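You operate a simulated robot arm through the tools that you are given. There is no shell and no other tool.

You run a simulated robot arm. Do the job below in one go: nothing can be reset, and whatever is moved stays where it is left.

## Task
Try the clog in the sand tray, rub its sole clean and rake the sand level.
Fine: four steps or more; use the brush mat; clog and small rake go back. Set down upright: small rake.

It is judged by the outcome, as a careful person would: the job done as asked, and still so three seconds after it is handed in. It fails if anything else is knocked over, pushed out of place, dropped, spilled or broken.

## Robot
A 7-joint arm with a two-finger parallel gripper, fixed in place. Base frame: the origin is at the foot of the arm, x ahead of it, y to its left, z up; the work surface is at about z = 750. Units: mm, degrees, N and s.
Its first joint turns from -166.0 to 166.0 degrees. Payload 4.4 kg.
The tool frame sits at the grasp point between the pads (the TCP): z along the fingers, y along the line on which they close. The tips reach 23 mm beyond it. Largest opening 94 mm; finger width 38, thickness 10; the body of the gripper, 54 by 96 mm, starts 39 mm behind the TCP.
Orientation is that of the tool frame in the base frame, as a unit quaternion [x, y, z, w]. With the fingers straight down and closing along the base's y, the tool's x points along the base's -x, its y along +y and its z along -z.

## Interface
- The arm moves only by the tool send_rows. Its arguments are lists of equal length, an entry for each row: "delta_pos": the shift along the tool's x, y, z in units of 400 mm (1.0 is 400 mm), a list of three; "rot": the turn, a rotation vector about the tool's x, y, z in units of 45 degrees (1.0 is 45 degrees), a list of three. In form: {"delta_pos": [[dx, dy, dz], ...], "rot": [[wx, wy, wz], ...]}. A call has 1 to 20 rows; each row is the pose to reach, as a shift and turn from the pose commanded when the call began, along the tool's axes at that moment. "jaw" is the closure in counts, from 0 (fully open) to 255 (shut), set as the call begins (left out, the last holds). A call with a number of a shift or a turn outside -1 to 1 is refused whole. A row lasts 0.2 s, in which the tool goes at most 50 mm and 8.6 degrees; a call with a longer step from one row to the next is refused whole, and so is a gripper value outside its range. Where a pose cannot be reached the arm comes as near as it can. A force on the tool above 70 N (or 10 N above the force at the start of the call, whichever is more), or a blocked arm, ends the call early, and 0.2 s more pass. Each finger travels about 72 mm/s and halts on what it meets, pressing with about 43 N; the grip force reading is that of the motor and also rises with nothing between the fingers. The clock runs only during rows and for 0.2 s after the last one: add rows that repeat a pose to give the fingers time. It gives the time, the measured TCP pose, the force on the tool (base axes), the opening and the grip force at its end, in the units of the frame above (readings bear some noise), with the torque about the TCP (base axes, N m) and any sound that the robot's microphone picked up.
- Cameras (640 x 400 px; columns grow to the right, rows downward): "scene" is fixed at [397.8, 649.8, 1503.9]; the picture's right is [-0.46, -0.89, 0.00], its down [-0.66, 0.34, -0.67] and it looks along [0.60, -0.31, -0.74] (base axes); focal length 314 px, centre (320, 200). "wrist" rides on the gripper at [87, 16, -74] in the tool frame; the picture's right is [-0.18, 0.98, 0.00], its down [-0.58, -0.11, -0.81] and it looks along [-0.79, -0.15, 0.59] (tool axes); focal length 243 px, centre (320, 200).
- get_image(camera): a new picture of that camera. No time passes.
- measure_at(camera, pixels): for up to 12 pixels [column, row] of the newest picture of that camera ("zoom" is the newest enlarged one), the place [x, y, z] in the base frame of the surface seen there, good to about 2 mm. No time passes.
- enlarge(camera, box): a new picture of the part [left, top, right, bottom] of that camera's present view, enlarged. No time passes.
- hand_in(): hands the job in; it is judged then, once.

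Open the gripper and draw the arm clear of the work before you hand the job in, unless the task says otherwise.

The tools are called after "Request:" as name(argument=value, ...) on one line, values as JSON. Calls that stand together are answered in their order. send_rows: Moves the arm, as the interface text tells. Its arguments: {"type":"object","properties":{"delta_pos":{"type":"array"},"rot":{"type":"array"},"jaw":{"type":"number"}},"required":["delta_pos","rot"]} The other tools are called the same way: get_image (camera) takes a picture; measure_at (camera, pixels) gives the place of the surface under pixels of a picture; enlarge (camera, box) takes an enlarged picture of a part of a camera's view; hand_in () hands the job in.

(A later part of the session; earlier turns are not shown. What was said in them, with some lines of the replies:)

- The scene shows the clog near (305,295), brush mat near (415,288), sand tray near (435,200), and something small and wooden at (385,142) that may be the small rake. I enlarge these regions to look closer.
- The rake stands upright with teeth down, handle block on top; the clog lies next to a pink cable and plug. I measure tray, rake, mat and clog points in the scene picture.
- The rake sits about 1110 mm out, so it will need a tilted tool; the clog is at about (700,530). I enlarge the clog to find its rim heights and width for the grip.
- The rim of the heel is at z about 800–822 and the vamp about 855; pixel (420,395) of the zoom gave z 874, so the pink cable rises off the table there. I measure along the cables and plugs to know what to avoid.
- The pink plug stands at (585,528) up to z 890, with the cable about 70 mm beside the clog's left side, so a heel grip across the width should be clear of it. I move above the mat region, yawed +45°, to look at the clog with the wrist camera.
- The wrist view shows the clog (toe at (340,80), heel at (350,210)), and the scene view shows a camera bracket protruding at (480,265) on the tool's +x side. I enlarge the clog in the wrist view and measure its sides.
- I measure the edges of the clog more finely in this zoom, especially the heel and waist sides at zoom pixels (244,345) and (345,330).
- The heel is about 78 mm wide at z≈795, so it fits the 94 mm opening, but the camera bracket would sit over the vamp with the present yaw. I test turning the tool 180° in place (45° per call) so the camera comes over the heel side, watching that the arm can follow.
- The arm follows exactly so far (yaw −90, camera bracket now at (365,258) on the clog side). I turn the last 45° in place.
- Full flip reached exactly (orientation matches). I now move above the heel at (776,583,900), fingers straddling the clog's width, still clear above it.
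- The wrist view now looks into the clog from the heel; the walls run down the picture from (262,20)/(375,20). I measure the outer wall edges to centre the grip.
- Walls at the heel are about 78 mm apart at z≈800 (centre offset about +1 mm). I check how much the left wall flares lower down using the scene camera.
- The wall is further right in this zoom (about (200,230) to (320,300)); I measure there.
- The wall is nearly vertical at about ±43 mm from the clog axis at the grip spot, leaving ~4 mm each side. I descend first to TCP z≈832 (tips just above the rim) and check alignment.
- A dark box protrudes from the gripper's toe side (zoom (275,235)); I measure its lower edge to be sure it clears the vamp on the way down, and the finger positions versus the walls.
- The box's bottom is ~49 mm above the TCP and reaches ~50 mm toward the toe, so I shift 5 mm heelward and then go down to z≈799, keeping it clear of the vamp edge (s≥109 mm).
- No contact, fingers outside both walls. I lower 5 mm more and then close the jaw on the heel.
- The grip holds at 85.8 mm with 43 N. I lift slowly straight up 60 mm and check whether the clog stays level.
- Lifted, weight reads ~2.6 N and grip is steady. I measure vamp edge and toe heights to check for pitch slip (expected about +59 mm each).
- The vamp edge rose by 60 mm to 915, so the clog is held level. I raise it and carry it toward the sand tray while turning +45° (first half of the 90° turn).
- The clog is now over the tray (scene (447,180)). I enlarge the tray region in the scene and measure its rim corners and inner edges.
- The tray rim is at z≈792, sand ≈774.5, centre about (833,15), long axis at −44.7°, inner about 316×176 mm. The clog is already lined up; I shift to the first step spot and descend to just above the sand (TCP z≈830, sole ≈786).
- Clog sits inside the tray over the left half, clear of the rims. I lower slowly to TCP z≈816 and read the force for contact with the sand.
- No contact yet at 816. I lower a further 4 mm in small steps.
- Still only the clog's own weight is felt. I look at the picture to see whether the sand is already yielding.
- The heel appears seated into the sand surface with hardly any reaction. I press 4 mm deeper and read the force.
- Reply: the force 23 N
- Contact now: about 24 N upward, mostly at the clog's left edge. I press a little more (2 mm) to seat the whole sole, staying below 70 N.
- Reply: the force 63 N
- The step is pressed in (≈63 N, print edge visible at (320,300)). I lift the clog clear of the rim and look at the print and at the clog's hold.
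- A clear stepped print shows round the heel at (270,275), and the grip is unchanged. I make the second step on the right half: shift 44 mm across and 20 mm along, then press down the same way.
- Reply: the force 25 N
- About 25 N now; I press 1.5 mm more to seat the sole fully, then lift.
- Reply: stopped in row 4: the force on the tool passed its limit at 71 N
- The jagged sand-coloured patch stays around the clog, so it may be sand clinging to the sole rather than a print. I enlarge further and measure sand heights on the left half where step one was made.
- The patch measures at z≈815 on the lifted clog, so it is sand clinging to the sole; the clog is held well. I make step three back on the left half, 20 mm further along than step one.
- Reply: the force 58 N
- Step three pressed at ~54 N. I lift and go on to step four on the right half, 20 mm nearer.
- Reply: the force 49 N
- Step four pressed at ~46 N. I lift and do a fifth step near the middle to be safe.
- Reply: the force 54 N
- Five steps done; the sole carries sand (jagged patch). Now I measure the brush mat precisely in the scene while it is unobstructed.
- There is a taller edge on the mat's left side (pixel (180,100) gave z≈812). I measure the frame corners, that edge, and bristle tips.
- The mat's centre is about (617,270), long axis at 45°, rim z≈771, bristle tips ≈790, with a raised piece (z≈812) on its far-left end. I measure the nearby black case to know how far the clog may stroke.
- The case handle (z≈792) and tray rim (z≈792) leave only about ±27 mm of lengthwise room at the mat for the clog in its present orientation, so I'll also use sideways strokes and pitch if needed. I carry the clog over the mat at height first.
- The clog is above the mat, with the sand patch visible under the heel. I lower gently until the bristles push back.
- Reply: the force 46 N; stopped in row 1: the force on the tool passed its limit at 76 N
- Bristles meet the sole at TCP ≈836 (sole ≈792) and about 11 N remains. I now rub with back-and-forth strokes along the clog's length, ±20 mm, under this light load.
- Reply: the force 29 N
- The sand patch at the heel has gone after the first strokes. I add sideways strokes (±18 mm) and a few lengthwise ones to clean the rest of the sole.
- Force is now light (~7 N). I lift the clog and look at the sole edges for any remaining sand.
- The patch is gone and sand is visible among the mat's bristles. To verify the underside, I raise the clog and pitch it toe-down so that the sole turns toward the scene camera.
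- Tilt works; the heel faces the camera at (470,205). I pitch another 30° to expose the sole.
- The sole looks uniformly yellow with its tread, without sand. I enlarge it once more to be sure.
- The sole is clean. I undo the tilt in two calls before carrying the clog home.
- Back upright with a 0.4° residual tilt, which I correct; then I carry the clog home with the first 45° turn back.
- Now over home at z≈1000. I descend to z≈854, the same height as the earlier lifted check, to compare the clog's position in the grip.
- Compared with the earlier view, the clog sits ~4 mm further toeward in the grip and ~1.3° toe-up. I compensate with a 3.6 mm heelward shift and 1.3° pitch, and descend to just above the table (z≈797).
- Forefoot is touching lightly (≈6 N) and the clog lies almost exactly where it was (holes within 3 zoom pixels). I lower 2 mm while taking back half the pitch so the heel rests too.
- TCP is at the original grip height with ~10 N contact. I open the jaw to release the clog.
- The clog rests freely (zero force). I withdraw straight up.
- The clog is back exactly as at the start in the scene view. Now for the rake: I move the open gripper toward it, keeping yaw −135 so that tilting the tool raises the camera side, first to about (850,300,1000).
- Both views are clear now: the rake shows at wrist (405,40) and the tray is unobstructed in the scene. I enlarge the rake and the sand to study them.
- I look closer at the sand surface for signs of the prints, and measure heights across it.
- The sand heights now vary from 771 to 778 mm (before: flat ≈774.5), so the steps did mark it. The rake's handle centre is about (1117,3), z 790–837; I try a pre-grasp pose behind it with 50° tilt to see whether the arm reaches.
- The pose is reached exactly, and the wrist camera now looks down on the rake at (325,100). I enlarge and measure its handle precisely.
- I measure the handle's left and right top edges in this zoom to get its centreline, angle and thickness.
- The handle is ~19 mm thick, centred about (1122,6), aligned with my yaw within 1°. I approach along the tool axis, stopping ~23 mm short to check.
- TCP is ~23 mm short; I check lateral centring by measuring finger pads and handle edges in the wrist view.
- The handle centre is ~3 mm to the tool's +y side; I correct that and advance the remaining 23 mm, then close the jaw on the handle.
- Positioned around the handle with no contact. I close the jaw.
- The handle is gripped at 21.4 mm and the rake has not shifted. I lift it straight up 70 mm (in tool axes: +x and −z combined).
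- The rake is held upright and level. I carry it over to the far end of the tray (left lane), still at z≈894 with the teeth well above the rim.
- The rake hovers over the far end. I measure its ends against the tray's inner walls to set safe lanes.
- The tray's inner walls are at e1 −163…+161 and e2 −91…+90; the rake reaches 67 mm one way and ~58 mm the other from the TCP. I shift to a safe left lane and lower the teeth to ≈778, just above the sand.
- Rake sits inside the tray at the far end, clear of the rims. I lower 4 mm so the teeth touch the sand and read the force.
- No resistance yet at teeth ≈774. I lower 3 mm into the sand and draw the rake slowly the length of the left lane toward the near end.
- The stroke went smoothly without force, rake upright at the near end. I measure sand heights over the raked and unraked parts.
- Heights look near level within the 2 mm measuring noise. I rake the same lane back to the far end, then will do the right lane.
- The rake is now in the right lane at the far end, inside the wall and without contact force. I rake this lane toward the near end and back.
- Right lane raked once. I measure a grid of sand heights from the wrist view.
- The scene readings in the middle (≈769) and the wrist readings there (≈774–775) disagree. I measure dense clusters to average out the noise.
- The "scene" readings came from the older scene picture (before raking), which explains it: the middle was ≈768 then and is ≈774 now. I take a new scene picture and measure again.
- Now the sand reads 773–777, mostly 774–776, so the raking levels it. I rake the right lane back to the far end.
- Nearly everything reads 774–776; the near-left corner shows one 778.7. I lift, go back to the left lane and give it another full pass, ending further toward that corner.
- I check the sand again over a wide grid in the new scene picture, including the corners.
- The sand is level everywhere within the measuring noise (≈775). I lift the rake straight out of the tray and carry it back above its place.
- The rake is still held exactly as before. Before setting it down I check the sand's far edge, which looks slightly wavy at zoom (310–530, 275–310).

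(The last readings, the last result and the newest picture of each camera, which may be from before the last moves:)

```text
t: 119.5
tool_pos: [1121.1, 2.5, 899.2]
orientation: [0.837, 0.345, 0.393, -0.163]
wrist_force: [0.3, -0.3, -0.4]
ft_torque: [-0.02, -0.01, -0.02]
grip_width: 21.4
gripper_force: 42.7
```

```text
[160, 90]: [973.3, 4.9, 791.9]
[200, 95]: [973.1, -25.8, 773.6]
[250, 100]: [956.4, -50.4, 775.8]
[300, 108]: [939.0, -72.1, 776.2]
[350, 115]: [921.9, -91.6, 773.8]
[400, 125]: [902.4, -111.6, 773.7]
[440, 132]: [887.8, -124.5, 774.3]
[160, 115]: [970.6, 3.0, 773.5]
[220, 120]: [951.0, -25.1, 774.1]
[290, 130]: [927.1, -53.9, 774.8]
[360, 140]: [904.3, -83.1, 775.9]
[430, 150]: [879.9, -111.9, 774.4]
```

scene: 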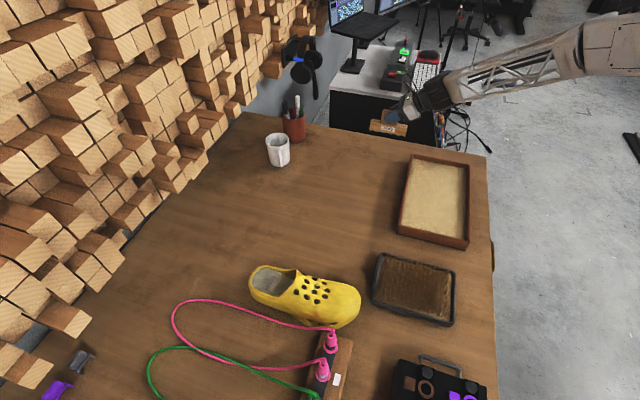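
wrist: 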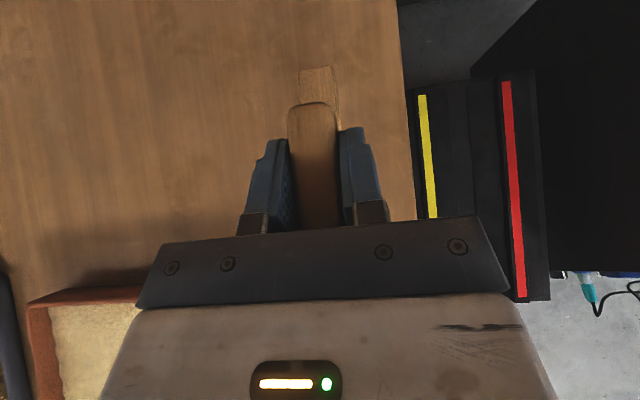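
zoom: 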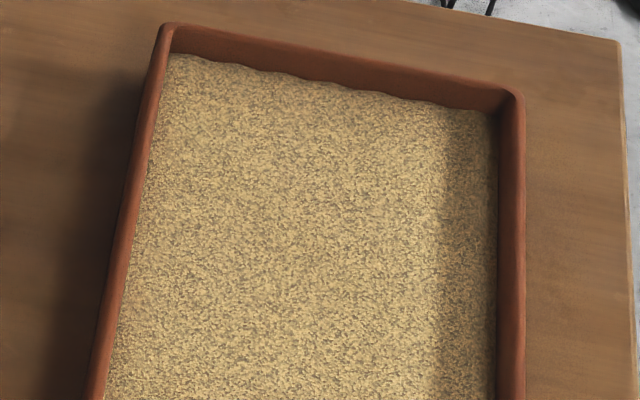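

The sand is level to the far wall (773.5–776), as flat as at the start. I now lower the rake to about 4 mm above the table.

Request:
send_rows(delta_pos=[[-0.03, 0, 0.0252], [-0.07, 0, 0.0588], [-0.105, 0, 0.0881], [-0.127, 0, 0.1066], [-0.138, 0, 0.1158], [-0.138, 0, 0.1158]], rot=[[0, 0, 0], [0, 0, 0], [0, 0, 0], [0, 0, 0], [0, 0, 0], [0, 0, 0]])

Request:
enlarge(camera="scene", box=[350, 90, 450, 170])

```text
t: 120.9
tool_pos: [1122.7, 1.0, 827.9]
orientation: [0.836, 0.346, 0.392, -0.164]
wrist_force: [-0.2, -0.4, -0.9]
ft_torque: [0.02, 0.0, -0.01]
grip_width: 21.7
gripper_force: 43.3
```

```text
5.00 times, centred on (400, 130) of scene
```

zoom: 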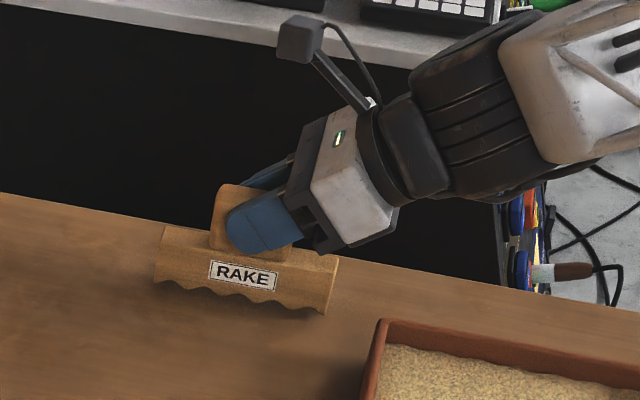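

Just above the table at the same spot. I lower the last 4 mm gently and read the force.

Request:
send_rows(delta_pos=[[-0.003, 0, 0.0025], [-0.006, 0, 0.005], [-0.0077, 0, 0.0064], [-0.0077, 0, 0.0064]], rot=[[0, 0, 0], [0, 0, 0], [0, 0, 0], [0, 0, 0]])

Request:
enlarge(camera="scene", box=[350, 90, 450, 170])

```text
t: 121.9
tool_pos: [1123.0, 2.1, 823.8]
orientation: [0.837, 0.345, 0.393, -0.164]
wrist_force: [-1.1, 0.0, -0.7]
ft_torque: [-0.01, 0.01, 0.01]
grip_width: 21.5
gripper_force: 43.3
```

```text
5.00 times, centred on (400, 130) of scene
```

zoom: 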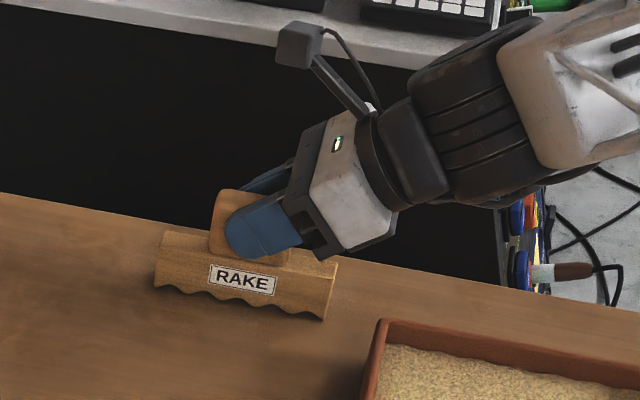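

It is within about half a millimetre of its original height (lower corner (325,319) vs (325,320)). I lower 0.8 mm more to make contact.

Request:
send_rows(delta_pos=[[-0.0008, 0, 0.0007], [-0.0015, 0, 0.0013], [-0.0015, 0, 0.0013]], rot=[[0, 0, 0], [0, 0, 0], [0, 0, 0]])

```text
t: 122.7
tool_pos: [1123.0, 2.6, 823.3]
orientation: [0.837, 0.346, 0.392, -0.164]
wrist_force: [0.6, 0.5, 0.2]
ft_torque: [0.08, -0.09, 0.0]
grip_width: 21.6
gripper_force: 42.6
```

Contact is just beginning (≈1 N, small torque). I open the jaw partly to release the rake.

Request:
send_rows(delta_pos=[[0, 0, 0], [0, 0, 0], [0, 0, 0]], rot=[[0, 0, 0], [0, 0, 0], [0, 0, 0]], jaw=140)

Request:
enlarge(camera="scene", box=[350, 90, 450, 170])

Request:
get_image(camera="wrist")

```text
t: 123.5
tool_pos: [1123.5, 3.0, 823.1]
orientation: [0.837, 0.345, 0.392, -0.163]
wrist_force: [0.1, 1.0, -1.0]
ft_torque: [-0.03, 0.02, 0.02]
grip_width: 42.1
gripper_force: 0.1
```

```text
5.00 times, centred on (400, 130) of scene
```

zoom: 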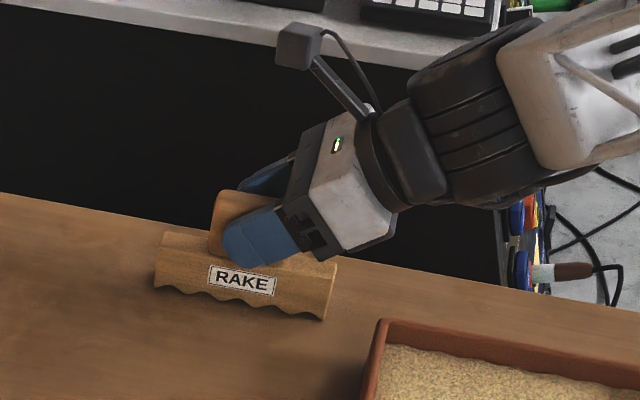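

```text
taken
```

wrist: 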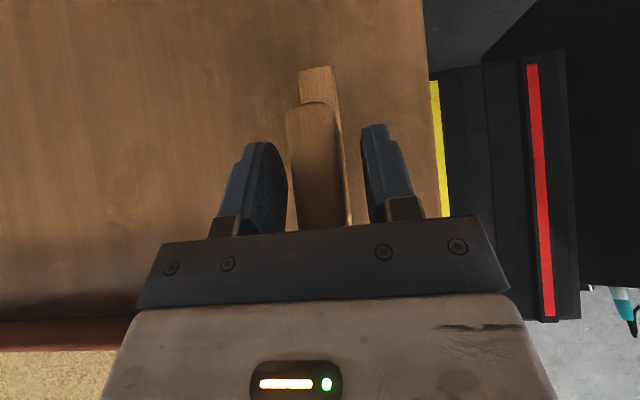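

The rake stands on its own, upright and unmoved. I open fully and back out along the approach direction.

Request:
send_rows(delta_pos=[[0, 0, 0], [0, 0, 0], [0, 0, 0], [0, 0, 0]], rot=[[0, 0, 0], [0, 0, 0], [0, 0, 0], [0, 0, 0]], jaw=0)

Request:
send_rows(delta_pos=[[0, 0, -0.02], [0, 0, -0.06], [0, 0, -0.12], [0, 0, -0.18], [0, 0, -0.25], [0, 0, -0.32], [0, 0, -0.32]], rot=[[0, 0, 0], [0, 0, 0], [0, 0, 0], [0, 0, 0], [0, 0, 0], [0, 0, 0], [0, 0, 0]])

Request:
get_image(camera="scene")

Request:
enlarge(camera="scene", box=[340, 110, 500, 260])

```text
t: 124.5
tool_pos: [1122.8, 1.4, 824.2]
orientation: [0.837, 0.345, 0.393, -0.163]
wrist_force: [0.0, 0.1, -0.2]
ft_torque: [-0.01, -0.03, 0.06]
grip_width: 94.0
gripper_force: 0.0
```

```text
t: 126.1
tool_pos: [1053.7, -67.8, 905.3]
orientation: [0.837, 0.346, 0.392, -0.163]
wrist_force: [0.1, -0.5, 0.0]
ft_torque: [0.02, -0.03, -0.02]
grip_width: 94.0
gripper_force: 0.0
```

```text
taken
```

scene: 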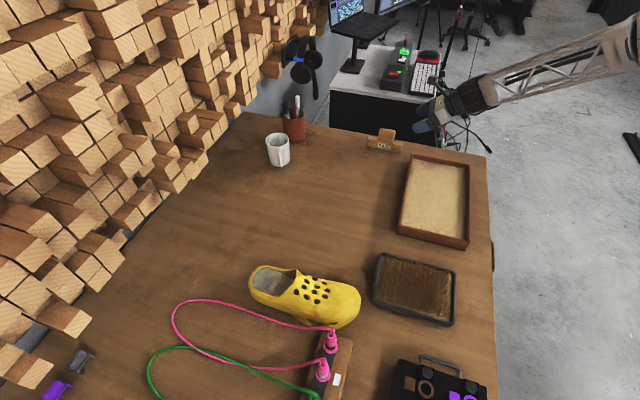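

```text
2.67 times, centred on (420, 185) of scene
```

zoom: 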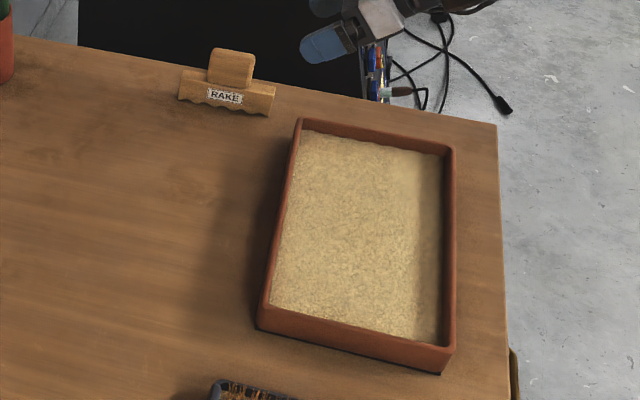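

The rake is back in its original spot and the tray looks as at the start. I raise the arm and draw it clear, removing the tilt.

Request:
send_rows(delta_pos=[[0.03, 0, -0.04], [0.07, 0, -0.1], [0.11, 0, -0.17], [0.15, 0, -0.25], [0.18, 0, -0.33], [0.2, 0, -0.41], [0.21, 0, -0.48], [0.21, 0, -0.48]], rot=[[0, 0, 0], [0, -0.1, 0], [0, -0.25, 0], [0, -0.4, 0], [0, -0.55, 0], [0, -0.7, 0], [0, -0.85, 0], [0, -0.9, 0]])

Request:
get_image(camera="scene")

Request:
enlarge(camera="scene", box=[230, 240, 480, 400])

```text
t: 127.9
tool_pos: [986.7, -134.6, 1093.8]
orientation: [0.921, 0.381, 0.078, -0.034]
wrist_force: [0.4, -0.2, -0.6]
ft_torque: [-0.02, 0.02, 0.01]
grip_width: 94.2
gripper_force: 0.0
```

```text
taken
```

scene: 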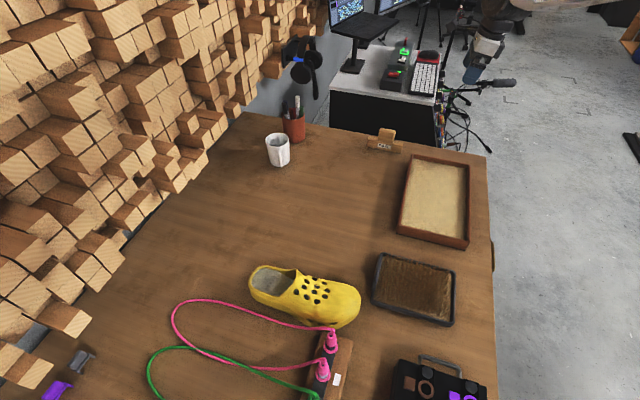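

```text
2.50 times, centred on (355, 320) of scene
```

zoom: 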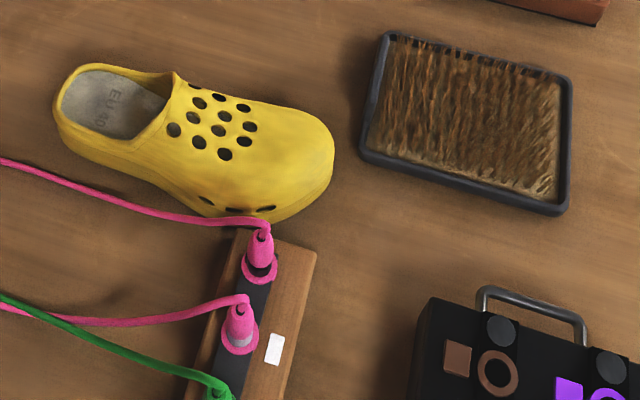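

Clog, mat, plugs and case look just as at the start, the rake is upright in its place, the sand is level, and the gripper is open and clear. I hand the job in.

Request:
hand_in()

```text
The job is handed in.
```

The job is done and handed in; I have no verdict back yet.

- **Steps:** I pressed the clog into the sand five times, at about 46–71 N each.
- **Sole:** I rubbed it on the brush mat, then tilted the clog toward the scene camera. No sand was left on the sole. The mat now holds the sand that came off.
- **Sand:** I raked both sides of the tray lengthwise. The surface now reads about 773–777 mm, the same as before the steps within measuring noise.
- **Put back:** The clog is within about 2 mm of where it started, and the small rake stands upright in its original spot.

Nothing else was moved, knocked over or spilled. The gripper is open and the arm is clear of the table.
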